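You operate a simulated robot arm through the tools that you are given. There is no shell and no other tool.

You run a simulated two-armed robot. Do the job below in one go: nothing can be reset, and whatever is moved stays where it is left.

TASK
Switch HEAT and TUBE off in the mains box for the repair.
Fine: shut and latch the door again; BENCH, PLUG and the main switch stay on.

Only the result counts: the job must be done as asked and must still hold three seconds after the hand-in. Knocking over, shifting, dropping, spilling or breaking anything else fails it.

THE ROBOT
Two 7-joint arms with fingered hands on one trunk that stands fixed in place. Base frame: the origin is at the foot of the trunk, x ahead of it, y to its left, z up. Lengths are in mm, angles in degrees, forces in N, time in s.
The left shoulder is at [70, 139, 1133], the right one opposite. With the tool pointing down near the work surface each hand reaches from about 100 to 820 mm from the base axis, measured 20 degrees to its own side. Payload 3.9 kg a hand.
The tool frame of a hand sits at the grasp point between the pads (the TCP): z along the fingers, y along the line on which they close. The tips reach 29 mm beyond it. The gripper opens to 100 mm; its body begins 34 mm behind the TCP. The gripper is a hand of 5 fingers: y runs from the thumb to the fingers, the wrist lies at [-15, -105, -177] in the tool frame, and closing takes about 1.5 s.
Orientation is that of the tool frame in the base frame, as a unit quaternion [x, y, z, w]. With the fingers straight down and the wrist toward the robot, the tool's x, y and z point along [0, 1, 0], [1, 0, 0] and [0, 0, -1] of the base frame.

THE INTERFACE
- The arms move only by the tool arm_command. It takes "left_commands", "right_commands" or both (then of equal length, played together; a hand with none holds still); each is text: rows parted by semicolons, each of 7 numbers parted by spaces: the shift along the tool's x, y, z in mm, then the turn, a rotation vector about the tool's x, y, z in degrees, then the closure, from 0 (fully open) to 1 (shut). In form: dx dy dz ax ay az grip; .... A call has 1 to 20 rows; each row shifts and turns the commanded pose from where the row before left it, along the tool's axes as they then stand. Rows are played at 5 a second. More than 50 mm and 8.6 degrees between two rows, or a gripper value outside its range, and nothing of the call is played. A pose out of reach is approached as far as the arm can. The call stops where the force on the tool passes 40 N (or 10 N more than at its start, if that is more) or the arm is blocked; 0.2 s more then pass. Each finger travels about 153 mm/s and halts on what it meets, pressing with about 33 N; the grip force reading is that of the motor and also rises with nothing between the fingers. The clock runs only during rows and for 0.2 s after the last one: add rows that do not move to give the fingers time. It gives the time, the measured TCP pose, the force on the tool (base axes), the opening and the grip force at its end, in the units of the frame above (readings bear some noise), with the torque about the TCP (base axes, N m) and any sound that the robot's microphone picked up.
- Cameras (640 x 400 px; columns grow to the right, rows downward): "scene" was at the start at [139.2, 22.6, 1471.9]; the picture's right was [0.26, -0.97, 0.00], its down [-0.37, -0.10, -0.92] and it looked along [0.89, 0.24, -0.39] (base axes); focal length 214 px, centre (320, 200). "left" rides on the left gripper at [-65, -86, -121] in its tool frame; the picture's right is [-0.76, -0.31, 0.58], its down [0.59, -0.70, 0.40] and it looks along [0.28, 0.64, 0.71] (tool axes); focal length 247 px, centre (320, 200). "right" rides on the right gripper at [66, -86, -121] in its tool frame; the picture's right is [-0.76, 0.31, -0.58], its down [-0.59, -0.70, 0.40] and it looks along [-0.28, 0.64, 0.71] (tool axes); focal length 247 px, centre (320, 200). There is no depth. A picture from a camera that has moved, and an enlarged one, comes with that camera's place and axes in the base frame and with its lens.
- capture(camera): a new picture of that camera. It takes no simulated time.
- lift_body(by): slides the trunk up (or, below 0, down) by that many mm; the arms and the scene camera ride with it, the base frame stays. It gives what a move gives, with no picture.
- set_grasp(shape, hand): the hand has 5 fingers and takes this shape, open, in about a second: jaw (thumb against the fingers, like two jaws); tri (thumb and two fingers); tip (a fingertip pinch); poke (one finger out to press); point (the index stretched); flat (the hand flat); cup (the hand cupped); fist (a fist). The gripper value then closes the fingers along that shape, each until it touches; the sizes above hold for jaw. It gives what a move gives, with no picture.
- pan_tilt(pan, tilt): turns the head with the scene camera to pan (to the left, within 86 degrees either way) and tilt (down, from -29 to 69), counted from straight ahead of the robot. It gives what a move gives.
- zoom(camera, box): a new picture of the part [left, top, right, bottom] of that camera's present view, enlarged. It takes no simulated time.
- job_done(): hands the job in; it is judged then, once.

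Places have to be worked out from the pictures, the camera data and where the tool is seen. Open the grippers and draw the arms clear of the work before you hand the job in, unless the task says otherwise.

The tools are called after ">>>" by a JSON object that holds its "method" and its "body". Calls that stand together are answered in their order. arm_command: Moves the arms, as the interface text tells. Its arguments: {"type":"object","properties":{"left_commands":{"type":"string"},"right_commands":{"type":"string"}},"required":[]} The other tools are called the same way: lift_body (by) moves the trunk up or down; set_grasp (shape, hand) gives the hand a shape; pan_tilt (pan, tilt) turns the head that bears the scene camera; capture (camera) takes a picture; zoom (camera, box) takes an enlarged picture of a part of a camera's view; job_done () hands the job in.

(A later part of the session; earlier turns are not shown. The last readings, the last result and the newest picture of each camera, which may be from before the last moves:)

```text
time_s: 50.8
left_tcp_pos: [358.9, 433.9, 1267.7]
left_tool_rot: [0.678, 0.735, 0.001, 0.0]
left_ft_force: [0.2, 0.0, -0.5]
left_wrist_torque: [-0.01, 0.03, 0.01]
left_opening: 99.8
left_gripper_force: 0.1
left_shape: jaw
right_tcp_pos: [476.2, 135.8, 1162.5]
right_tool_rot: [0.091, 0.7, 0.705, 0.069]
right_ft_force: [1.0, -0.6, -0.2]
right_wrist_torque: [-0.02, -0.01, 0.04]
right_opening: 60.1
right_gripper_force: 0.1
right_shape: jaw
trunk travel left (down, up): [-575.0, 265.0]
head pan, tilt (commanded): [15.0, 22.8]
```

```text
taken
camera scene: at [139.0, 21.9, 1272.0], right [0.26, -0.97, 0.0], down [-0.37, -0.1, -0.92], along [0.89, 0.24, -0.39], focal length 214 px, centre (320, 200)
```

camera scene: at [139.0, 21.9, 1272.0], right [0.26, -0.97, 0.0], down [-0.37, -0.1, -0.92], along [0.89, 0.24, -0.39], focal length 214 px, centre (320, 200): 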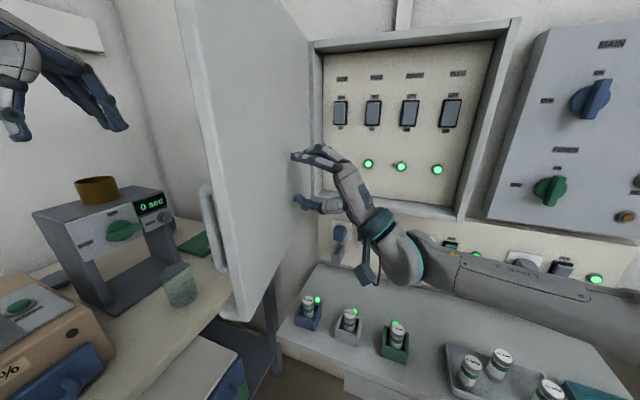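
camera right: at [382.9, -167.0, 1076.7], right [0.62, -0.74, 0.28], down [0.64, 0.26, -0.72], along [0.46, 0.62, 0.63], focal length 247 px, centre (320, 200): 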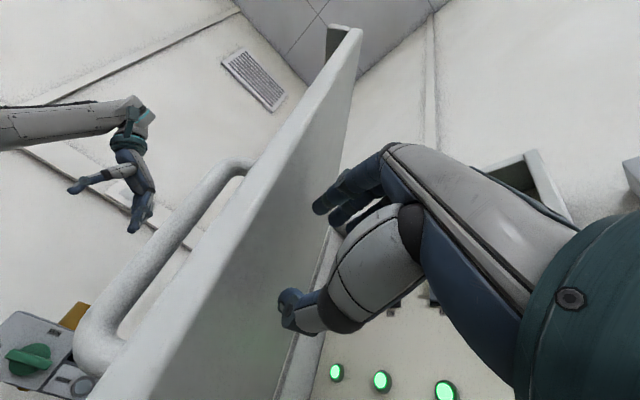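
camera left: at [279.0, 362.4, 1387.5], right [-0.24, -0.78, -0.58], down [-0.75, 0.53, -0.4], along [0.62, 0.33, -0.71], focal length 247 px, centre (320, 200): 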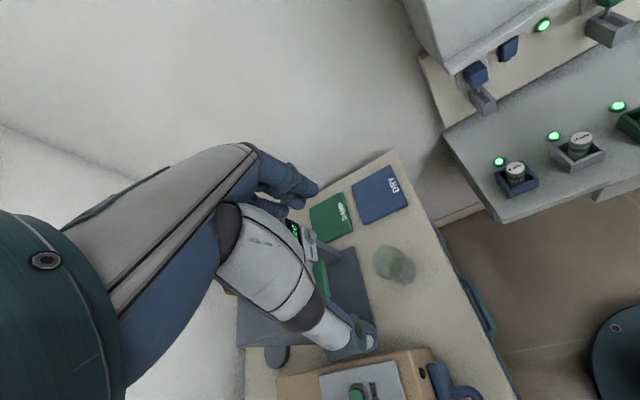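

The door stands past 85 degrees and all four rockers are in view. I'll withdraw the hand to the right by reversing the path and check that the door stays open.

>>> {"method": "arm_command", "body": {"right_commands": "-5.6 0 -24.4 0 0 0 0.4; -8 0 -35 0 0 0 0.4; -8 0 -35 0 0 0 0.4; -8 0 -35 0 0 0 0.4; -8 0 -35 0 0 0 0.4; -8 0 -35 0 0 0 0.4; -8 0 -35 0 0 0 0.4; 0 0 0 0 0 0 0.4"}}

>>> {"method": "capture", "body": {"camera": "scene"}}

>>> {"method": "zoom", "body": {"camera": "scene", "box": [300, 30, 500, 200]}}

```text
time_s: 52.6
left_tcp_pos: [359.7, 436.9, 1266.0]
left_tool_rot: [0.677, 0.736, 0.001, 0.0]
left_ft_force: [0.6, 0.7, -0.2]
left_wrist_torque: [-0.03, 0.02, -0.02]
left_opening: 99.7
left_gripper_force: 0.0
left_shape: jaw
right_tcp_pos: [474.6, -106.2, 1161.8]
right_tool_rot: [0.092, 0.7, 0.704, 0.069]
right_ft_force: [-0.9, 0.2, 0.0]
right_wrist_torque: [0.01, 0.0, 0.03]
right_opening: 60.0
right_gripper_force: 0.1
right_shape: jaw
trunk travel left (down, up): [-575.0, 265.0]
head pan, tilt (commanded): [15.0, 22.8]
```

```text
taken
camera scene: at [139.3, 23.4, 1271.9], right [0.26, -0.97, 0.0], down [-0.37, -0.1, -0.92], along [0.89, 0.24, -0.39], focal length 214 px, centre (320, 200)
```

scene: 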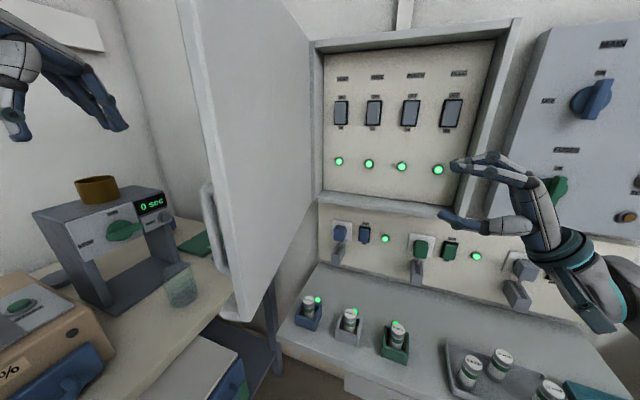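

```text
2.35 times, centred on (400, 115) of scene
camera zoom: at [139.3, 23.4, 1271.9], right [0.26, -0.97, 0.0], down [-0.37, -0.1, -0.92], along [0.89, 0.24, -0.39], focal length 505 px, centre (132, 400)
```

zoom: 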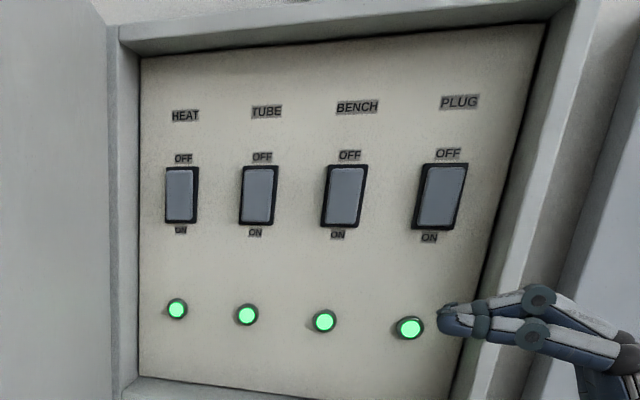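

The door holds at about 90 degrees and all lamps are lit. I'll turn the hand to face the panel more directly, raise it to rocker height, and set the poke shape well clear of the panel.

>>> {"method": "arm_command", "body": {"right_commands": "0 20 0 0 -8 0 0.4; 0 20 0 0 -8 0 0.4; 0 20 0 0 -8 0 0.4; 0 20 0 0 -8 0 0.4; 0 20 0 0 -8 0 0.4; 0 20 0 0 -8 0 0.4; 0 0 0 0 0 0 0"}}

>>> {"method": "set_grasp", "body": {"hand": "right", "shape": "poke"}}

>>> {"method": "capture", "body": {"camera": "scene"}}

>>> {"method": "capture", "body": {"camera": "right"}}

```text
time_s: 54.2
left_tcp_pos: [358.6, 433.5, 1268.3]
left_tool_rot: [0.678, 0.735, 0.001, 0.001]
left_ft_force: [0.2, 0.0, -0.2]
left_wrist_torque: [0.05, -0.04, -0.02]
left_opening: 99.7
left_gripper_force: 0.1
left_shape: jaw
right_tcp_pos: [566.5, -108.0, 1272.2]
right_tool_rot: [0.349, 0.622, 0.618, 0.33]
right_ft_force: [-1.0, -1.0, -0.6]
right_wrist_torque: [0.0, 0.0, 0.02]
right_opening: 99.9
right_gripper_force: 0.0
right_shape: jaw
right hand out of reach, approached as far as the arm can: row 4, 5, 6
trunk travel left (down, up): [-575.0, 265.0]
head pan, tilt (commanded): [15.0, 22.8]
```

```text
time_s: 55.1
left_tcp_pos: [358.2, 436.2, 1266.6]
left_tool_rot: [0.678, 0.735, 0.001, 0.001]
left_ft_force: [0.0, 0.2, -0.9]
left_wrist_torque: [0.0, 0.05, -0.02]
left_opening: 99.7
left_gripper_force: 0.1
left_shape: jaw
right_tcp_pos: [568.2, -105.7, 1273.3]
right_tool_rot: [0.349, 0.623, 0.618, 0.329]
right_ft_force: [0.0, -0.2, 0.5]
right_wrist_torque: [-0.01, -0.03, -0.05]
right_opening: 0.0
right_gripper_force: 0.0
right_shape: poke
trunk travel left (down, up): [-575.0, 265.0]
head pan, tilt (commanded): [15.0, 22.8]
```

```text
taken
camera scene: at [139.0, 22.5, 1271.9], right [0.26, -0.97, 0.0], down [-0.37, -0.1, -0.92], along [0.89, 0.24, -0.39], focal length 214 px, centre (320, 200)
```

scene: 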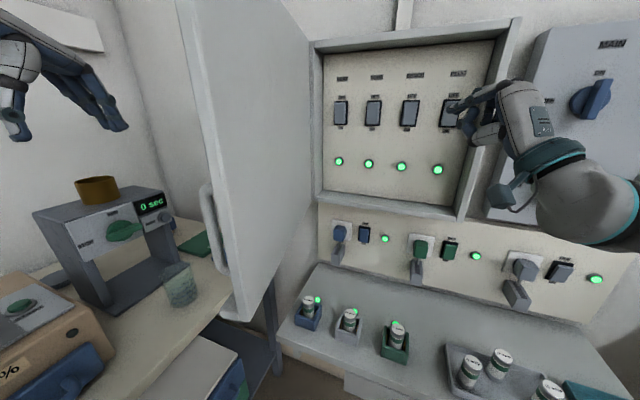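

```text
taken
camera right: at [428.6, -116.9, 1190.6], right [-0.07, -0.95, 0.3], down [0.63, -0.28, -0.72], along [0.77, 0.14, 0.62], focal length 247 px, centre (320, 200)
```

right: 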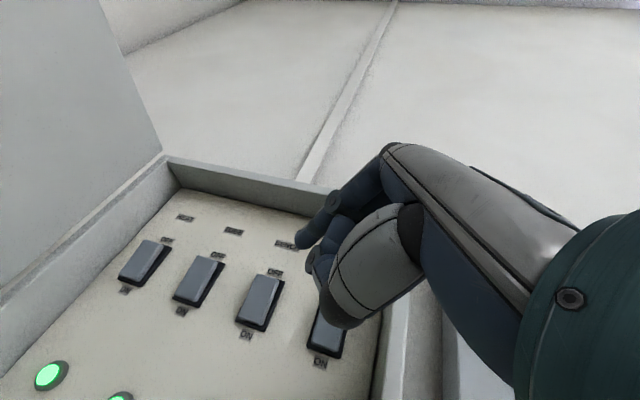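

The hand is now in poke shape with the index out at [568,-106,1273], yaw about 33 degrees. I'll enlarge both views to find where the fingertip lies relative to the TCP.

>>> {"method": "zoom", "body": {"camera": "scene", "box": [420, 60, 540, 135]}}

>>> {"method": "zoom", "body": {"camera": "right", "box": [90, 180, 410, 380]}}

```text
5.33 times, centred on (480, 98) of scene
camera zoom: at [139.0, 22.5, 1271.9], right [0.26, -0.97, 0.0], down [-0.37, -0.1, -0.92], along [0.89, 0.24, -0.39], focal length 1144 px, centre (-533, 747)
```

zoom: 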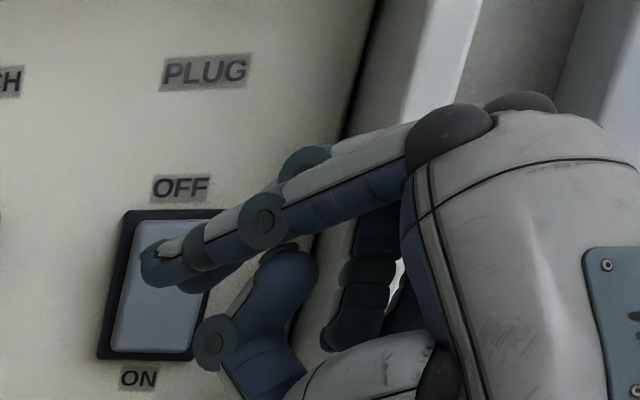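

```text
2.00 times, centred on (250, 280) of right
camera zoom: at [428.6, -116.9, 1190.6], right [-0.07, -0.95, 0.3], down [0.63, -0.28, -0.72], along [0.77, 0.14, 0.62], focal length 494 px, centre (460, 40)
```

zoom: 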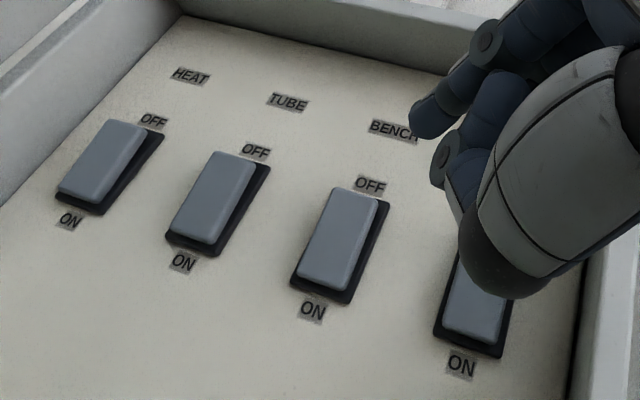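

The fingertip is at about tool [6, 0, 27]. Rockers come out at x≈727, z≈1265, with HEAT at y≈126, TUBE at y≈43, BENCH at y≈-42. I'll move across in front of HEAT, still well short of the panel.

>>> {"method": "arm_command", "body": {"right_commands": "28 2 26 0 0 0 0; 28 2 26 0 0 0 0; 28 2 26 0 0 0 0; 28 2 26 0 0 0 0; 28 2 25 0 0 0 0; 0 0 0 0 0 0 0"}}

>>> {"method": "capture", "body": {"camera": "scene"}}

>>> {"method": "capture", "body": {"camera": "right"}}

```text
time_s: 56.5
left_tcp_pos: [359.1, 434.8, 1267.2]
left_tool_rot: [0.678, 0.735, 0.0, 0.0]
left_ft_force: [-0.1, -0.4, -0.4]
left_wrist_torque: [0.03, -0.04, -0.02]
left_opening: 99.9
left_gripper_force: 0.1
left_shape: jaw
right_tcp_pos: [652.1, 20.5, 1296.4]
right_tool_rot: [0.345, 0.627, 0.616, 0.329]
right_ft_force: [-0.7, 0.1, 0.4]
right_wrist_torque: [0.01, -0.04, 0.0]
right_opening: 0.2
right_gripper_force: 0.1
right_shape: poke
right hand out of reach, approached as far as the arm can: row 2, 3, 4, 5
trunk travel left (down, up): [-575.0, 265.0]
head pan, tilt (commanded): [15.0, 22.8]
```

```text
taken
camera scene: at [138.5, 22.1, 1272.0], right [0.26, -0.97, 0.0], down [-0.37, -0.1, -0.92], along [0.89, 0.24, -0.39], focal length 214 px, centre (320, 200)
```

scene: 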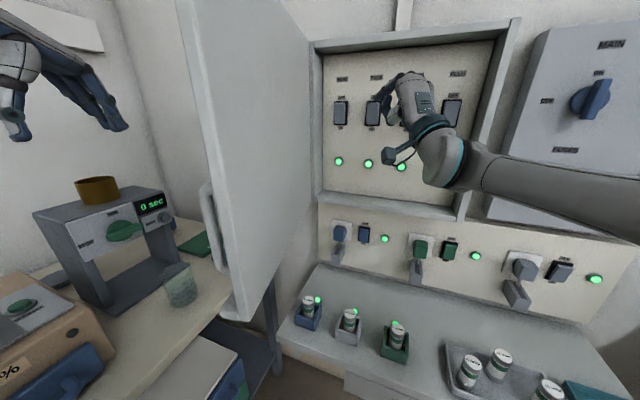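

```text
taken
camera right: at [513.2, 8.1, 1214.8], right [-0.06, -0.95, 0.31], down [0.64, -0.28, -0.72], along [0.77, 0.15, 0.62], focal length 247 px, centre (320, 200)
```

right: 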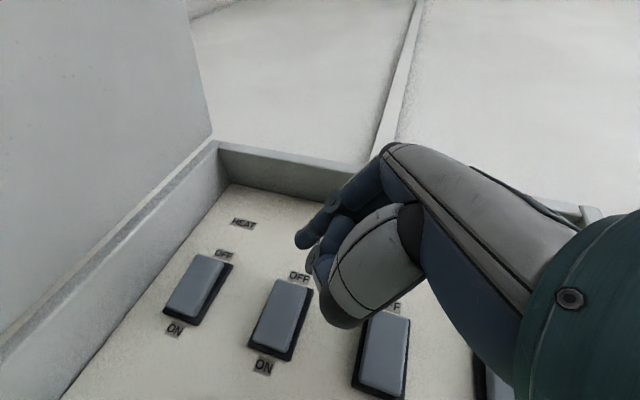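

The arm was stopped by reach at [652, 20, 1296], which happens to put the fingertip right before TUBE (tip about [672, 40, 1296]). I'll lower it to the rocker's upper half and check the alignment closely.

>>> {"method": "arm_command", "body": {"right_commands": "0 -8 0 0 0 0 0; 0 -7 0 0 0 0 0; 0 0 0 0 0 0 0"}}

>>> {"method": "zoom", "body": {"camera": "scene", "box": [325, 65, 445, 140]}}

>>> {"method": "zoom", "body": {"camera": "right", "box": [150, 180, 390, 330]}}

```text
time_s: 57.3
left_tcp_pos: [359.2, 436.2, 1265.2]
left_tool_rot: [0.678, 0.735, -0.001, 0.0]
left_ft_force: [-0.3, -0.4, 0.7]
left_wrist_torque: [0.01, -0.02, 0.01]
left_opening: 100.0
left_gripper_force: 0.1
left_shape: jaw
right_tcp_pos: [661.1, 15.7, 1284.2]
right_tool_rot: [0.349, 0.625, 0.616, 0.329]
right_ft_force: [0.6, -0.3, 0.5]
right_wrist_torque: [-0.03, -0.02, 0.0]
right_opening: 0.0
right_gripper_force: 0.1
right_shape: poke
right hand out of reach, approached as far as the arm can: row 1
trunk travel left (down, up): [-575.0, 265.0]
head pan, tilt (commanded): [15.0, 22.8]
```

```text
5.33 times, centred on (385, 102) of scene
camera zoom: at [139.1, 22.7, 1271.9], right [0.26, -0.97, 0.0], down [-0.37, -0.1, -0.92], along [0.89, 0.24, -0.39], focal length 1144 px, centre (-27, 720)
```

zoom: 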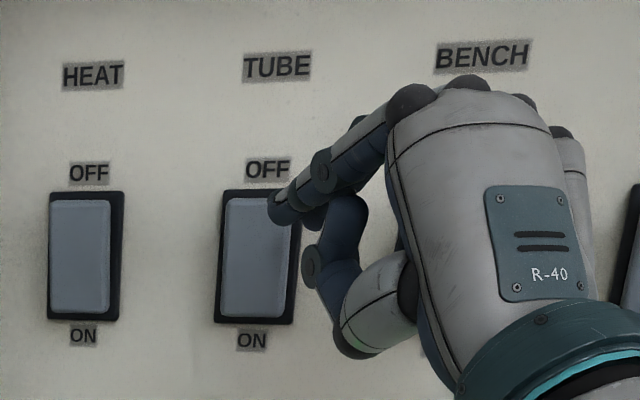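

```text
2.67 times, centred on (270, 255) of right
camera zoom: at [521.1, 4.8, 1202.6], right [-0.07, -0.95, 0.31], down [0.63, -0.28, -0.72], along [0.77, 0.14, 0.62], focal length 659 px, centre (453, 53)
```

zoom: 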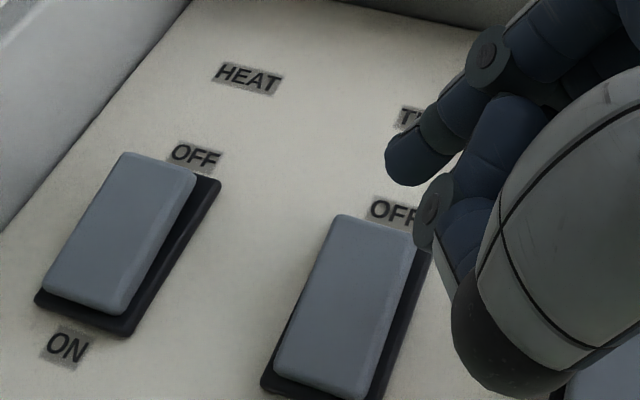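

The tip is about 40 mm in front of the upper half of TUBE's rocker, slightly right of its centre. I'll advance in small steps straight at it, drifting a few mm left.

>>> {"method": "arm_command", "body": {"right_commands": "-3.4 0 7.7 0 0 0 0; -3.4 0 7.7 0 0 0 0; -3.4 0 7.7 0 0 0 0; -3.4 0 7.7 0 0 0 0; 0 0 0 0 0 0 0"}}

>>> {"method": "zoom", "body": {"camera": "scene", "box": [325, 65, 445, 140]}}

>>> {"method": "zoom", "body": {"camera": "right", "box": [150, 180, 390, 330]}}

```text
time_s: 58.5
left_tcp_pos: [359.2, 435.2, 1267.6]
left_tool_rot: [0.678, 0.735, 0.001, 0.001]
left_ft_force: [-0.5, -0.7, 0.3]
left_wrist_torque: [0.01, 0.03, 0.05]
left_opening: 99.7
left_gripper_force: 0.0
left_shape: jaw
right_tcp_pos: [693.1, 20.9, 1283.1]
right_tool_rot: [0.353, 0.622, 0.615, 0.332]
right_ft_force: [-0.7, 0.6, 0.4]
right_wrist_torque: [0.02, -0.01, 0.0]
right_opening: 0.3
right_gripper_force: 0.0
right_shape: poke
trunk travel left (down, up): [-575.0, 265.0]
head pan, tilt (commanded): [15.0, 22.8]
```

```text
5.33 times, centred on (385, 102) of scene
camera zoom: at [138.9, 22.4, 1272.0], right [0.26, -0.97, 0.0], down [-0.37, -0.1, -0.92], along [0.89, 0.24, -0.39], focal length 1144 px, centre (-27, 720)
```

zoom: 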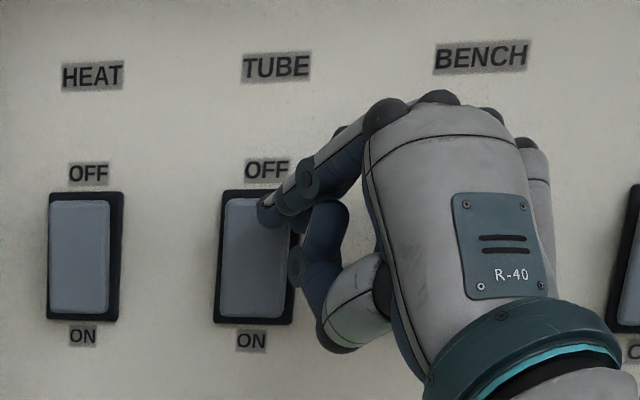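

```text
2.67 times, centred on (270, 255) of right
camera zoom: at [554.5, 11.6, 1202.1], right [-0.08, -0.95, 0.3], down [0.63, -0.28, -0.73], along [0.77, 0.14, 0.62], focal length 659 px, centre (453, 53)
```

zoom: 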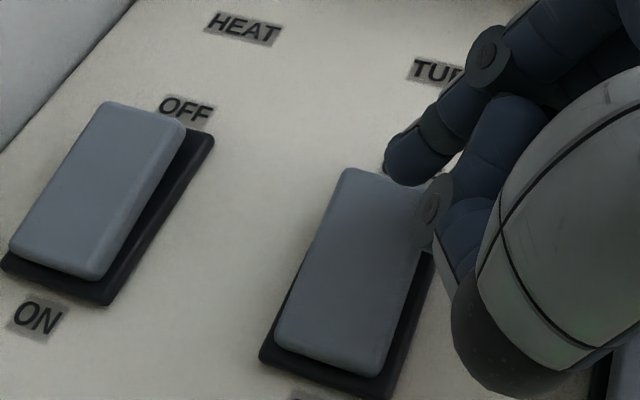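

The tip now overlaps the top of TUBE's rocker with no contact yet. I'll continue forward in 4 mm steps.

>>> {"method": "arm_command", "body": {"right_commands": "-2 0 3.5 0 0 0 0; -2 0 3.5 0 0 0 0; -2 0 3.5 0 0 0 0; -2 0 3.5 0 0 0 0"}}

>>> {"method": "zoom", "body": {"camera": "right", "box": [150, 180, 390, 330]}}

```text
time_s: 59.5
left_tcp_pos: [359.9, 433.0, 1267.3]
left_tool_rot: [0.678, 0.735, 0.001, 0.0]
left_ft_force: [0.7, 0.1, 0.2]
left_wrist_torque: [-0.01, 0.01, -0.03]
left_opening: 100.0
left_gripper_force: 0.1
left_shape: jaw
right_tcp_pos: [710.8, 17.3, 1283.7]
right_tool_rot: [0.354, 0.621, 0.616, 0.332]
right_ft_force: [-3.5, -6.3, 3.9]
right_wrist_torque: [0.01, -0.09, -0.22]
right_opening: 0.1
right_gripper_force: 0.1
right_shape: poke
trunk travel left (down, up): [-575.0, 265.0]
head pan, tilt (commanded): [15.0, 22.8]
```

```text
2.67 times, centred on (270, 255) of right
camera zoom: at [572.2, 9.1, 1201.2], right [-0.08, -0.95, 0.3], down [0.63, -0.28, -0.73], along [0.78, 0.13, 0.62], focal length 659 px, centre (453, 53)
```

zoom: 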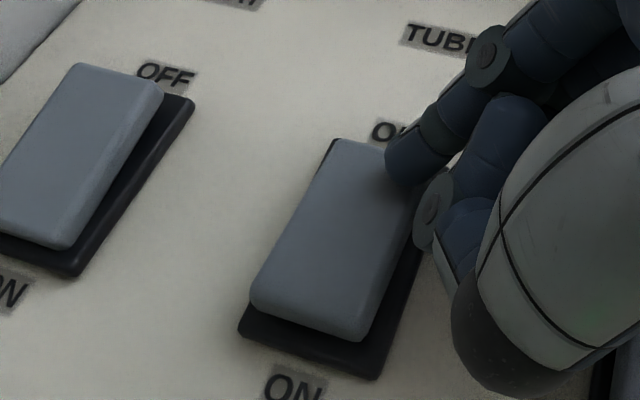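

The rocker's lower end now stands out from its base, so it seems to have tipped to OFF. I'll check TUBE's lamp in the scene picture.

>>> {"method": "zoom", "body": {"camera": "scene", "box": [310, 60, 490, 200]}}

```text
2.86 times, centred on (400, 130) of scene
camera zoom: at [140.0, 20.8, 1271.9], right [0.26, -0.97, 0.0], down [-0.37, -0.1, -0.92], along [0.89, 0.24, -0.39], focal length 613 px, centre (91, 400)
```

zoom: 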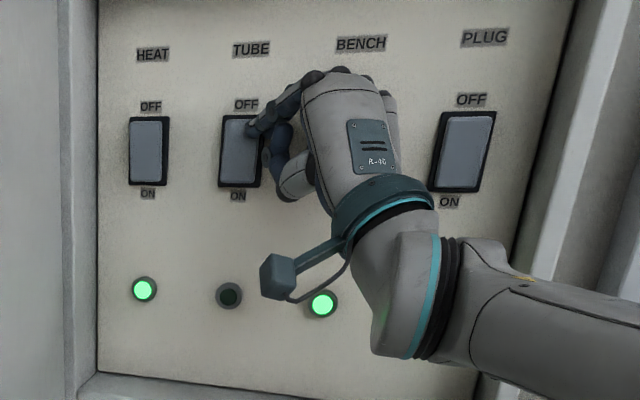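

TUBE's lamp is out while HEAT and BENCH still glow. I'll back straight out, return to the earlier spot right of the box opening, and then raise the trunk so HEAT comes within easy reach.

>>> {"method": "arm_command", "body": {"right_commands": "4 0 -7 0 0 0 0; 4 0 -7 0 0 0 0; 6.8 0 -15.4 0 0 0 0; 6.8 0 -15.4 0 0 0 0; -13 0 -36 0 0 0 0; -13 0 -36 0 0 0 0; -13 0 -36 0 0 0 0; -13 0 -36 0 0 0 0; 0 0 0 0 0 0 0"}}

>>> {"method": "capture", "body": {"camera": "scene"}}

```text
time_s: 61.5
left_tcp_pos: [358.5, 437.5, 1266.1]
left_tool_rot: [0.677, 0.736, -0.001, 0.0]
left_ft_force: [0.1, 0.8, -0.1]
left_wrist_torque: [-0.01, 0.02, -0.02]
left_opening: 99.9
left_gripper_force: 0.1
left_shape: jaw
right_tcp_pos: [570.8, -101.8, 1284.9]
right_tool_rot: [0.35, 0.624, 0.616, 0.33]
right_ft_force: [-0.6, 0.1, -0.4]
right_wrist_torque: [0.02, 0.02, -0.01]
right_opening: 0.0
right_gripper_force: 0.0
right_shape: poke
right hand out of reach, approached as far as the arm can: row 8
trunk travel left (down, up): [-575.0, 265.0]
head pan, tilt (commanded): [15.0, 22.8]
```

```text
taken
camera scene: at [139.0, 24.8, 1271.9], right [0.26, -0.97, 0.0], down [-0.37, -0.1, -0.92], along [0.89, 0.24, -0.39], focal length 214 px, centre (320, 200)
```

scene: 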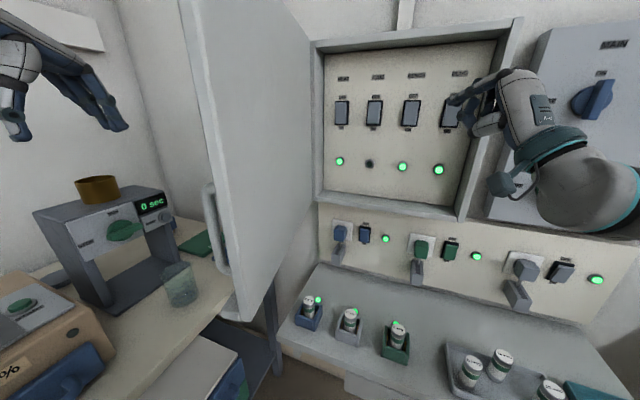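

TUBE is off and the other three lamps are lit. I'll raise the trunk 150 mm; the hand is outside the box opening, so it rises freely.

>>> {"method": "lift_body", "body": {"by": 150}}

>>> {"method": "arm_command", "body": {"right_commands": "0 -38 0 0 0 0 0; 0 -38 0 0 0 0 0; 0 -38 0 0 0 0 0; 0 -38 0 0 0 0 0; 0 0 0 0 0 0 0"}}

>>> {"method": "capture", "body": {"camera": "scene"}}

```text
time_s: 63.2
left_tcp_pos: [359.2, 434.9, 1417.6]
left_tool_rot: [0.677, 0.736, 0.0, 0.0]
left_ft_force: [-0.5, 0.5, 0.1]
left_wrist_torque: [0.0, 0.01, -0.03]
left_opening: 99.7
left_gripper_force: 0.0
left_shape: jaw
right_tcp_pos: [569.5, -104.5, 1435.4]
right_tool_rot: [0.352, 0.622, 0.616, 0.331]
right_ft_force: [-0.1, 0.0, -0.2]
right_wrist_torque: [0.0, -0.04, -0.01]
right_opening: 0.1
right_gripper_force: 0.1
right_shape: poke
trunk travel left (down, up): [-725.0, 115.0]
head pan, tilt (commanded): [15.0, 22.8]
```

```text
time_s: 64.4
left_tcp_pos: [357.9, 436.4, 1417.8]
left_tool_rot: [0.678, 0.735, 0.0, 0.001]
left_ft_force: [-0.3, -0.8, 0.7]
left_wrist_torque: [-0.01, -0.04, 0.01]
left_opening: 99.9
left_gripper_force: 0.0
left_shape: jaw
right_tcp_pos: [563.1, -104.9, 1282.5]
right_tool_rot: [0.352, 0.623, 0.616, 0.331]
right_ft_force: [-1.0, -0.3, -0.3]
right_wrist_torque: [-0.02, 0.01, 0.01]
right_opening: 0.0
right_gripper_force: 0.0
right_shape: poke
trunk travel left (down, up): [-725.0, 115.0]
head pan, tilt (commanded): [15.0, 22.8]
```

```text
taken
camera scene: at [138.5, 22.9, 1422.0], right [0.26, -0.97, 0.0], down [-0.37, -0.1, -0.92], along [0.89, 0.24, -0.39], focal length 214 px, centre (320, 200)
```

scene: 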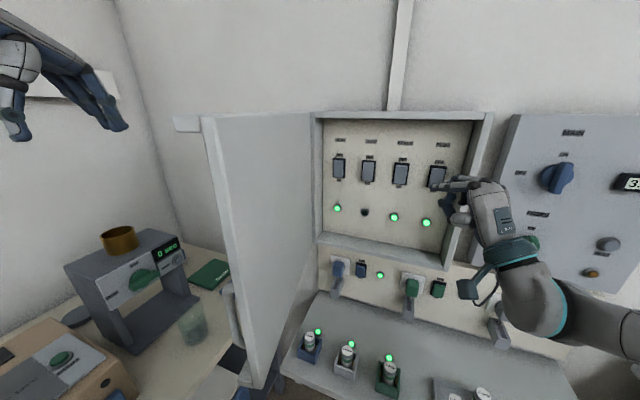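

Now I'll cross to the left in front of HEAT with the trunk at this height.

>>> {"method": "arm_command", "body": {"right_commands": "27 0 26 0 0 0 0; 27 0 26 0 0 0 0; 27 0 26 0 0 0 0; 27 0 26 0 0 0 0; 27 0 26 0 0 0 0; 0 0 0 0 0 0 0"}}

>>> {"method": "zoom", "body": {"camera": "scene", "box": [290, 110, 490, 235]}}

>>> {"method": "capture", "body": {"camera": "right"}}

```text
time_s: 65.8
left_tcp_pos: [358.8, 435.1, 1418.2]
left_tool_rot: [0.677, 0.736, 0.0, 0.001]
left_ft_force: [0.6, -0.5, 0.2]
left_wrist_torque: [0.02, -0.01, -0.02]
left_opening: 99.7
left_gripper_force: 0.0
left_shape: jaw
right_tcp_pos: [653.4, 10.0, 1276.6]
right_tool_rot: [0.343, 0.626, 0.619, 0.327]
right_ft_force: [-0.4, -1.0, -0.5]
right_wrist_torque: [0.01, 0.04, -0.02]
right_opening: 0.1
right_gripper_force: 0.2
right_shape: poke
right hand out of reach, approached as far as the arm can: row 2, 3, 4, 5
trunk travel left (down, up): [-725.0, 115.0]
head pan, tilt (commanded): [15.0, 22.8]
```

```text
3.20 times, centred on (390, 172) of scene
camera zoom: at [138.3, 22.1, 1422.0], right [0.26, -0.97, 0.0], down [-0.37, -0.1, -0.92], along [0.89, 0.24, -0.39], focal length 686 px, centre (96, 288)
```

zoom: 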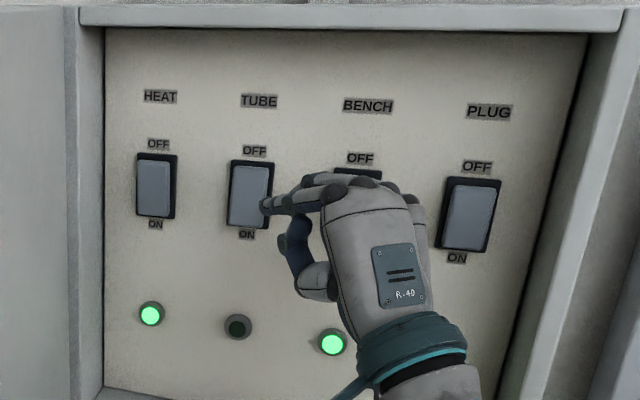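

```text
taken
camera right: at [515.4, -3.1, 1194.1], right [-0.06, -0.95, 0.31], down [0.64, -0.27, -0.72], along [0.77, 0.15, 0.62], focal length 247 px, centre (320, 200)
```

right: 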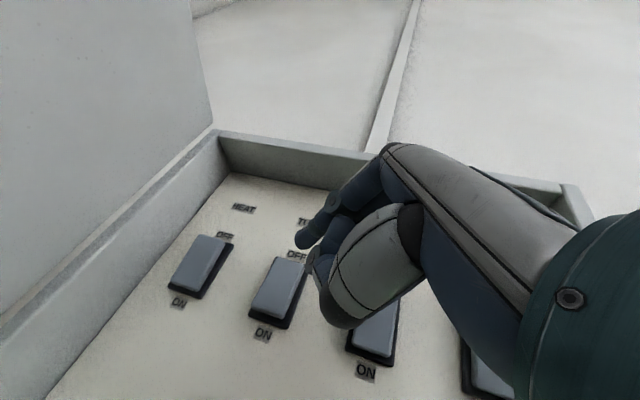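

The limit is the same at this trunk height, so it comes from the bent arm at small x; TUBE at larger x was fine. I'll go forward first and then sidestep left with the arm more extended, keeping the tip about 30 mm off the panel.

>>> {"method": "arm_command", "body": {"right_commands": "2 6 24 0 0 0 0; 13 0 8 0 0 0 0; 13 0 8 0 0 0 0; 0 0 0 0 0 0 0"}}

>>> {"method": "zoom", "body": {"camera": "scene", "box": [290, 110, 490, 235]}}

```text
time_s: 66.8
left_tcp_pos: [359.0, 436.3, 1418.3]
left_tool_rot: [0.679, 0.734, 0.0, 0.0]
left_ft_force: [0.2, -0.3, 0.3]
left_wrist_torque: [0.02, 0.0, -0.03]
left_opening: 99.8
left_gripper_force: 0.0
left_shape: jaw
right_tcp_pos: [693.4, 38.9, 1281.4]
right_tool_rot: [0.348, 0.624, 0.617, 0.329]
right_ft_force: [0.0, 0.4, 0.0]
right_wrist_torque: [-0.02, 0.0, -0.02]
right_opening: 0.0
right_gripper_force: 0.0
right_shape: poke
right hand out of reach, approached as far as the arm can: row 1, 2, 3
trunk travel left (down, up): [-725.0, 115.0]
head pan, tilt (commanded): [15.0, 22.8]
```

```text
3.20 times, centred on (390, 172) of scene
camera zoom: at [139.0, 22.6, 1421.9], right [0.26, -0.97, 0.0], down [-0.37, -0.1, -0.92], along [0.89, 0.24, -0.39], focal length 686 px, centre (96, 288)
```

zoom: 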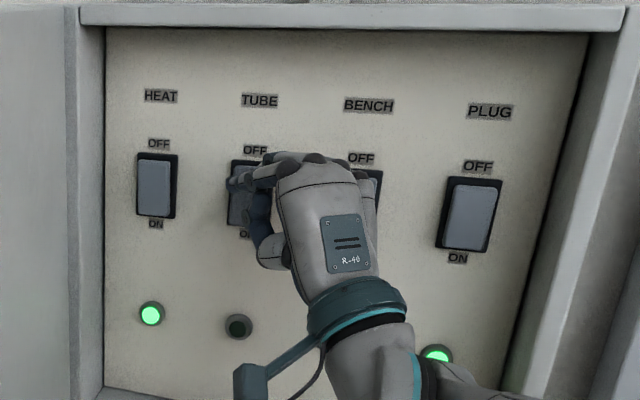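

Here too the arm pushes itself towards the panel as it goes left: the palm-down wrist is at its sideways limit. I'll back out to the right and then roll the hand 45 degrees further over (thumb side down), which should suit a forearm pointing forward-left.

>>> {"method": "arm_command", "body": {"right_commands": "-3 0 -25 0 0 0 0; -2 0 -25 0 0 0 0; -17 0 -30 0 0 0 0; -17 0 -30 0 0 0 0; -17 0 -30 0 0 0 0; -17 0 -30 0 0 0 0; 0 0 0 0 -8 0 0; 0 0 0 0 -8 0 0; 0 0 0 0 -8 0 0; 0 0 0 0 0 -8 0; 0 0 0 0 0 -8 0; 0 0 0 0 0 -8 0; 0 0 0 0 0 -8 0; 0 0 0 0 0 -8 0; 0 0 0 0 0 0 0"}}

>>> {"method": "capture", "body": {"camera": "scene"}}

>>> {"method": "capture", "body": {"camera": "right"}}

```text
time_s: 70.0
left_tcp_pos: [359.6, 436.9, 1416.4]
left_tool_rot: [0.678, 0.735, 0.0, 0.0]
left_ft_force: [-0.9, 0.6, -0.2]
left_wrist_torque: [-0.01, 0.0, 0.01]
left_opening: 99.7
left_gripper_force: 0.0
left_shape: jaw
right_tcp_pos: [604.0, -147.3, 1280.4]
right_tool_rot: [0.177, 0.694, 0.41, 0.565]
right_ft_force: [0.3, -0.5, -0.3]
right_wrist_torque: [-0.01, -0.01, 0.01]
right_opening: 0.0
right_gripper_force: 0.0
right_shape: poke
right hand out of reach, approached as far as the arm can: row 1, 2, 7, 8, 9
trunk travel left (down, up): [-725.0, 115.0]
head pan, tilt (commanded): [15.0, 22.8]
```

```text
taken
camera scene: at [139.2, 22.8, 1421.9], right [0.26, -0.97, 0.0], down [-0.37, -0.1, -0.92], along [0.89, 0.24, -0.39], focal length 214 px, centre (320, 200)
```

scene: 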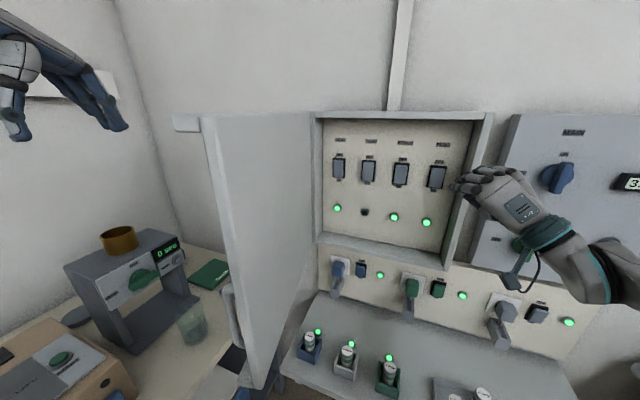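

```text
taken
camera right: at [491.6, -198.7, 1176.1], right [-0.38, -0.57, 0.73], down [0.7, -0.69, -0.18], along [0.61, 0.45, 0.66], focal length 247 px, centre (320, 200)
```

right: 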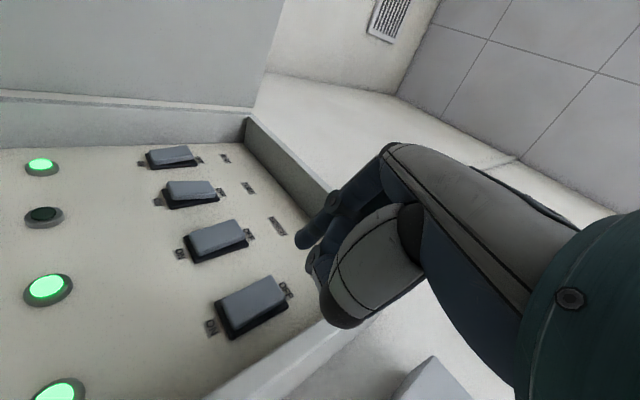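

The rolled pose is at [604,-147,1280] with yaw about 22 degrees. I'll move left in front of the box and watch whether it stays within reach.

>>> {"method": "arm_command", "body": {"right_commands": "25 22.4 15.8 0 0 0 0; 25 22.4 15.8 0 0 0 0; 25 22.4 15.8 0 0 0 0; 25 22.4 15.8 0 0 0 0; 0 0 0 0 0 0 0"}}

>>> {"method": "capture", "body": {"camera": "scene"}}

```text
time_s: 71.2
left_tcp_pos: [359.6, 433.3, 1416.9]
left_tool_rot: [0.679, 0.734, 0.001, 0.0]
left_ft_force: [0.1, -0.6, 0.5]
left_wrist_torque: [0.01, -0.02, 0.03]
left_opening: 100.0
left_gripper_force: 0.2
left_shape: jaw
right_tcp_pos: [613.4, -1.6, 1283.7]
right_tool_rot: [0.178, 0.693, 0.412, 0.564]
right_ft_force: [-0.6, 0.0, -0.2]
right_wrist_torque: [-0.02, -0.01, -0.02]
right_opening: 0.2
right_gripper_force: 0.0
right_shape: poke
trunk travel left (down, up): [-725.0, 115.0]
head pan, tilt (commanded): [15.0, 22.8]
```

```text
taken
camera scene: at [139.1, 21.0, 1422.0], right [0.26, -0.97, 0.0], down [-0.37, -0.1, -0.92], along [0.89, 0.24, -0.39], focal length 214 px, centre (320, 200)
```

scene: 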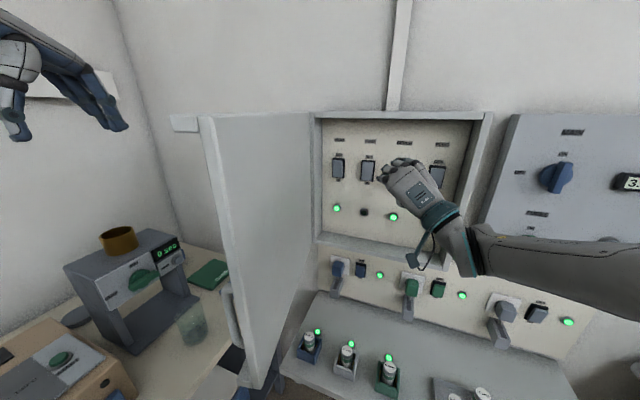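

The rolled pose moves left without trouble, now at [613, -2, 1284]. I'll continue to HEAT's column.

>>> {"method": "arm_command", "body": {"right_commands": "25 22.4 15.8 0 0 0 0; 25 22.4 15.8 0 0 0 0; 24 21 20 0 0 0 0; 0 0 0 0 0 0 0"}}

>>> {"method": "capture", "body": {"camera": "scene"}}

>>> {"method": "zoom", "body": {"camera": "scene", "box": [300, 120, 460, 220]}}

>>> {"method": "capture", "body": {"camera": "right"}}

```text
time_s: 72.2
left_tcp_pos: [359.1, 435.5, 1417.7]
left_tool_rot: [0.677, 0.736, 0.0, 0.001]
left_ft_force: [-0.4, 0.4, -0.4]
left_wrist_torque: [0.05, 0.01, -0.01]
left_opening: 99.7
left_gripper_force: 0.1
left_shape: jaw
right_tcp_pos: [650.2, 79.1, 1314.6]
right_tool_rot: [0.171, 0.698, 0.412, 0.56]
right_ft_force: [-0.4, -0.8, -0.4]
right_wrist_torque: [-0.01, 0.02, 0.01]
right_opening: 0.1
right_gripper_force: 0.1
right_shape: poke
right hand out of reach, approached as far as the arm can: row 1, 2, 3
trunk travel left (down, up): [-725.0, 115.0]
head pan, tilt (commanded): [15.0, 22.8]
```

```text
taken
camera scene: at [138.7, 22.1, 1422.0], right [0.26, -0.97, 0.0], down [-0.37, -0.1, -0.92], along [0.89, 0.24, -0.39], focal length 214 px, centre (320, 200)
```

scene: 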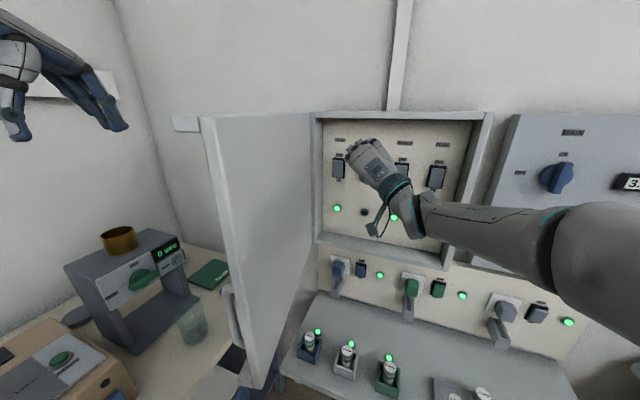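

```text
4.00 times, centred on (380, 170) of scene
camera zoom: at [138.7, 22.1, 1422.0], right [0.26, -0.97, 0.0], down [-0.37, -0.1, -0.92], along [0.89, 0.24, -0.39], focal length 858 px, centre (80, 320)
```

zoom: 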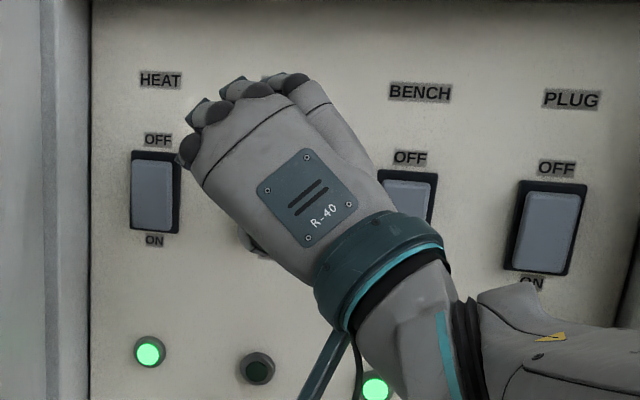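

```text
taken
camera right: at [537.7, 25.6, 1211.9], right [-0.36, -0.57, 0.74], down [0.71, -0.68, -0.18], along [0.6, 0.46, 0.65], focal length 247 px, centre (320, 200)
```

right: 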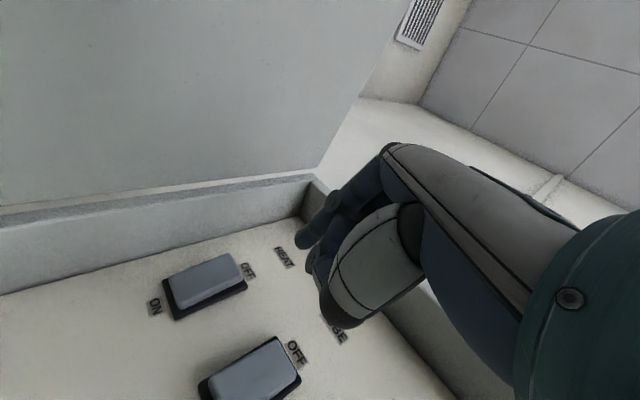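

I'm near HEAT: the tip is about [673, 93, 1310], but the reach limit pushed the hand up. Being higher relative to the shoulder evidently helps, so I'll lower the trunk by 80 mm; the tip stays 40 mm clear of the rockers.

>>> {"method": "lift_body", "body": {"by": -80}}

>>> {"method": "arm_command", "body": {"right_commands": "0 15 0 0 0 0 0; 10 17 5 0 0 0 0; 0 0 0 0 0 0 0"}}

>>> {"method": "zoom", "body": {"camera": "scene", "box": [300, 60, 460, 160]}}

>>> {"method": "capture", "body": {"camera": "right"}}

```text
time_s: 73.4
left_tcp_pos: [358.9, 436.5, 1336.7]
left_tool_rot: [0.678, 0.735, 0.0, 0.0]
left_ft_force: [0.1, 0.2, 0.4]
left_wrist_torque: [0.03, 0.03, -0.02]
left_opening: 100.1
left_gripper_force: 0.0
left_shape: jaw
right_tcp_pos: [649.6, 78.4, 1236.4]
right_tool_rot: [0.171, 0.698, 0.411, 0.561]
right_ft_force: [0.2, -0.2, 0.5]
right_wrist_torque: [-0.02, 0.01, 0.0]
right_opening: 0.0
right_gripper_force: 0.0
right_shape: poke
trunk travel left (down, up): [-645.0, 195.0]
head pan, tilt (commanded): [15.0, 22.8]
```

```text
time_s: 74.2
left_tcp_pos: [359.8, 435.9, 1336.8]
left_tool_rot: [0.678, 0.735, 0.0, -0.001]
left_ft_force: [0.4, -0.1, -1.0]
left_wrist_torque: [0.02, -0.02, -0.01]
left_opening: 99.9
left_gripper_force: 0.1
left_shape: jaw
right_tcp_pos: [645.4, 107.4, 1254.6]
right_tool_rot: [0.169, 0.701, 0.411, 0.558]
right_ft_force: [-0.7, -0.2, -0.3]
right_wrist_torque: [0.02, 0.0, 0.03]
right_opening: 0.0
right_gripper_force: 0.0
right_shape: poke
trunk travel left (down, up): [-645.0, 195.0]
head pan, tilt (commanded): [15.0, 22.8]
```

```text
4.00 times, centred on (380, 110) of scene
camera zoom: at [139.2, 22.0, 1341.9], right [0.26, -0.97, 0.0], down [-0.37, -0.1, -0.92], along [0.89, 0.24, -0.39], focal length 858 px, centre (80, 560)
```

zoom: 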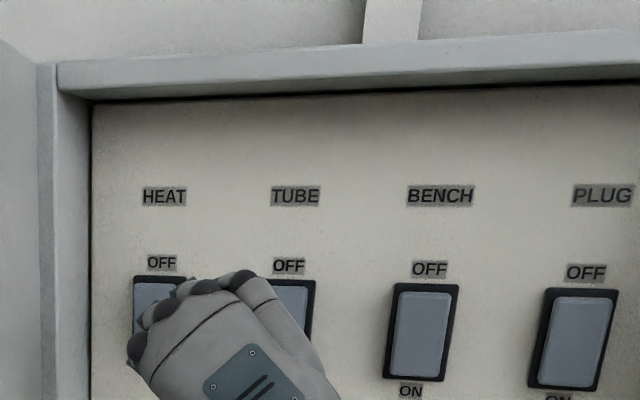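

```text
taken
camera right: at [533.3, 52.1, 1152.8], right [-0.36, -0.56, 0.74], down [0.71, -0.68, -0.17], along [0.6, 0.47, 0.64], focal length 247 px, centre (320, 200)
```

right: 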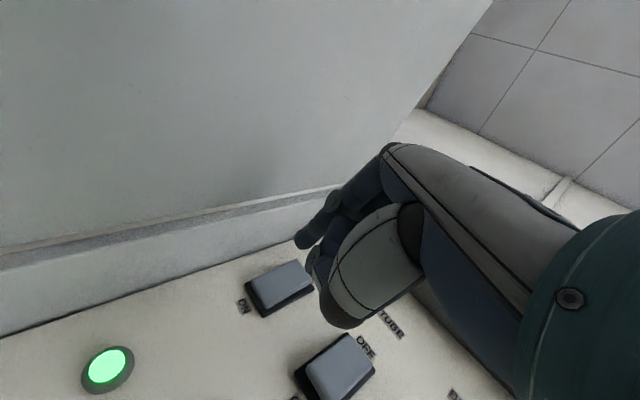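

The hand is within reach now, tip at about [669, 122, 1250]. I'll raise it about 32 mm to the upper half of HEAT's rocker.

>>> {"method": "arm_command", "body": {"right_commands": "-8.9 13.5 0 0 0 0 0; -8.9 13.5 0 0 0 0 0; 0 0 0 0 0 0 0"}}

>>> {"method": "zoom", "body": {"camera": "scene", "box": [300, 60, 460, 160]}}

>>> {"method": "zoom", "body": {"camera": "right", "box": [160, 180, 400, 330]}}

```text
time_s: 75.0
left_tcp_pos: [359.7, 435.3, 1337.7]
left_tool_rot: [0.678, 0.735, 0.0, 0.0]
left_ft_force: [0.5, 0.1, 0.1]
left_wrist_torque: [-0.05, 0.0, 0.02]
left_opening: 99.9
left_gripper_force: 0.2
left_shape: jaw
right_tcp_pos: [644.3, 111.6, 1284.9]
right_tool_rot: [0.171, 0.699, 0.411, 0.56]
right_ft_force: [0.0, -0.4, -0.3]
right_wrist_torque: [0.02, -0.01, -0.02]
right_opening: 0.0
right_gripper_force: 0.0
right_shape: poke
trunk travel left (down, up): [-645.0, 195.0]
head pan, tilt (commanded): [15.0, 22.8]
```

```text
4.00 times, centred on (380, 110) of scene
camera zoom: at [139.3, 22.6, 1341.9], right [0.26, -0.97, 0.0], down [-0.37, -0.1, -0.92], along [0.89, 0.24, -0.39], focal length 858 px, centre (80, 560)
```

zoom: 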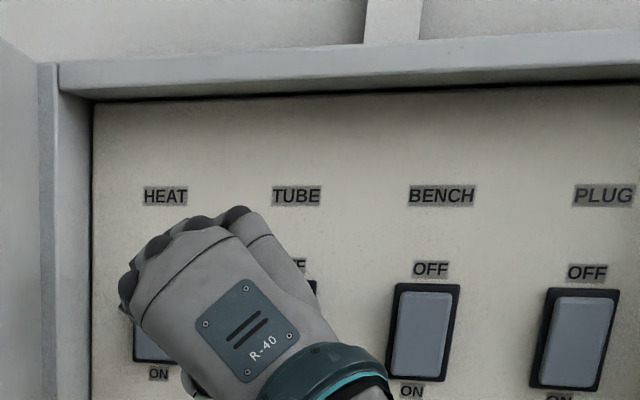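

```text
2.67 times, centred on (280, 255) of right
camera zoom: at [532.7, 58.6, 1182.3], right [-0.36, -0.57, 0.74], down [0.71, -0.68, -0.17], along [0.61, 0.46, 0.65], focal length 659 px, centre (427, 53)
```

zoom: 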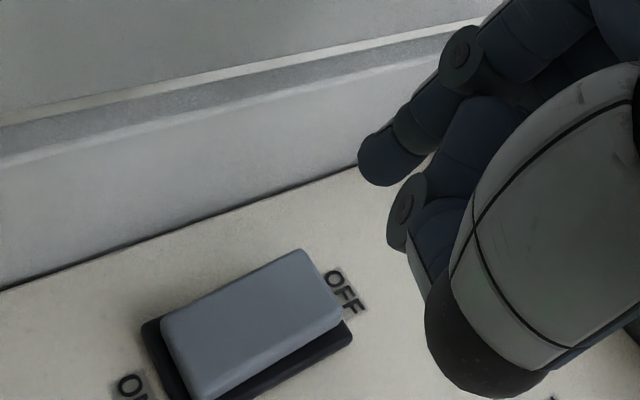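

The tip points at the very top of HEAT's rocker; I'll lower it 6 mm and advance straight ahead 40 mm, stopping short of contact.

>>> {"method": "arm_command", "body": {"right_commands": "3.9 -4.6 0 0 0 0 0; -3.2 -2.2 9.2 0 0 0 0; -3.2 -2.2 9.2 0 0 0 0; -3.2 -2.2 9.2 0 0 0 0; -3.2 -2.2 9.2 0 0 0 0; 0 0 0 0 0 0 0"}}

>>> {"method": "zoom", "body": {"camera": "right", "box": [160, 180, 400, 330]}}

>>> {"method": "capture", "body": {"camera": "scene"}}

```text
time_s: 76.4
left_tcp_pos: [358.4, 435.6, 1336.0]
left_tool_rot: [0.679, 0.734, 0.0, 0.0]
left_ft_force: [0.7, -0.8, 0.3]
left_wrist_torque: [0.03, -0.02, 0.0]
left_opening: 100.0
left_gripper_force: 0.0
left_shape: jaw
right_tcp_pos: [683.6, 110.7, 1279.0]
right_tool_rot: [0.172, 0.698, 0.411, 0.561]
right_ft_force: [-0.3, -0.2, 0.2]
right_wrist_torque: [0.02, -0.02, -0.03]
right_opening: 0.0
right_gripper_force: 0.1
right_shape: poke
trunk travel left (down, up): [-645.0, 195.0]
head pan, tilt (commanded): [15.0, 22.8]
```

```text
2.67 times, centred on (280, 255) of right
camera zoom: at [572.0, 57.1, 1176.7], right [-0.36, -0.57, 0.74], down [0.71, -0.68, -0.17], along [0.6, 0.46, 0.65], focal length 659 px, centre (427, 53)
```

zoom: 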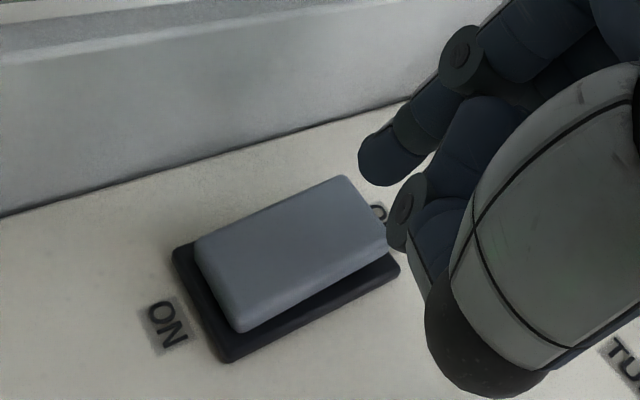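

```text
taken
camera scene: at [138.7, 22.6, 1342.0], right [0.26, -0.97, 0.0], down [-0.37, -0.1, -0.92], along [0.89, 0.24, -0.39], focal length 214 px, centre (320, 200)
```

scene: 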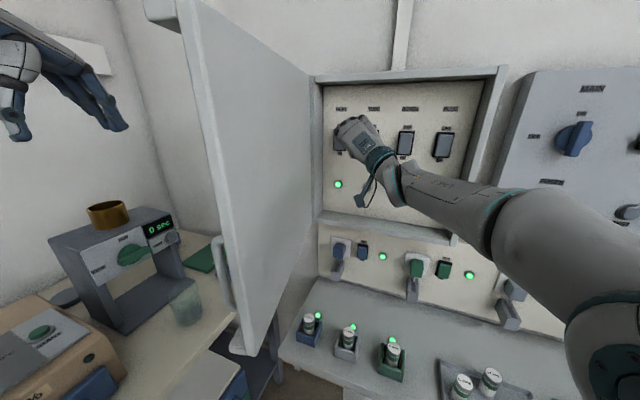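

The tip is lined up with the top end of HEAT's paddle about 15–20 mm ahead. I'll advance in 4 mm steps until it tips.

>>> {"method": "arm_command", "body": {"right_commands": "-1.3 -0.9 3.7 0 0 0 0; -1.3 -0.9 3.7 0 0 0 0; -1.3 -0.9 3.7 0 0 0 0; -1.3 -0.9 3.7 0 0 0 0; -1.3 -0.9 3.7 0 0 0 0"}}

>>> {"method": "zoom", "body": {"camera": "right", "box": [160, 180, 400, 330]}}

>>> {"method": "capture", "body": {"camera": "scene"}}

```text
time_s: 77.6
left_tcp_pos: [358.9, 434.6, 1336.2]
left_tool_rot: [0.678, 0.735, 0.0, 0.0]
left_ft_force: [0.4, -0.4, -0.5]
left_wrist_torque: [0.0, 0.01, 0.02]
left_opening: 99.7
left_gripper_force: 0.0
left_shape: jaw
right_tcp_pos: [704.1, 109.4, 1279.2]
right_tool_rot: [0.172, 0.698, 0.411, 0.56]
right_ft_force: [0.6, 0.1, 0.0]
right_wrist_torque: [-0.01, -0.01, -0.01]
right_opening: 0.0
right_gripper_force: 0.1
right_shape: poke
trunk travel left (down, up): [-645.0, 195.0]
head pan, tilt (commanded): [15.0, 22.8]
```

```text
2.67 times, centred on (280, 255) of right
camera zoom: at [592.1, 57.2, 1176.3], right [-0.36, -0.57, 0.74], down [0.71, -0.68, -0.18], along [0.61, 0.46, 0.65], focal length 659 px, centre (427, 53)
```

zoom: 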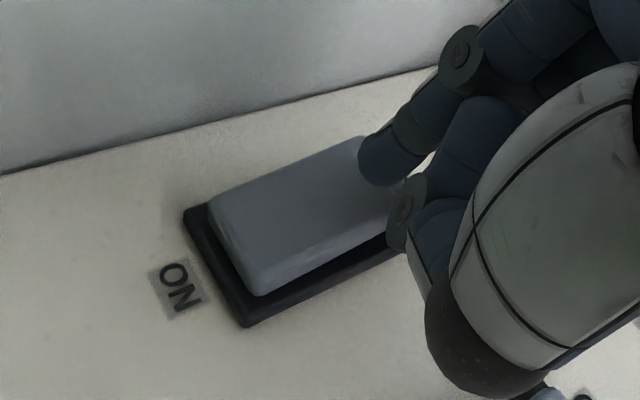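

```text
taken
camera scene: at [139.4, 22.6, 1341.9], right [0.26, -0.97, 0.0], down [-0.37, -0.1, -0.92], along [0.89, 0.24, -0.39], focal length 214 px, centre (320, 200)
```

scene: 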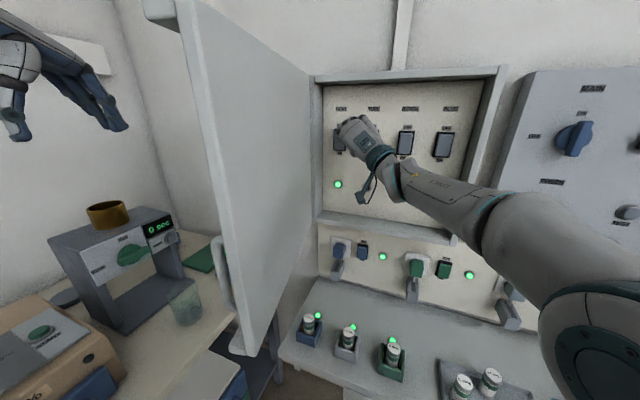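

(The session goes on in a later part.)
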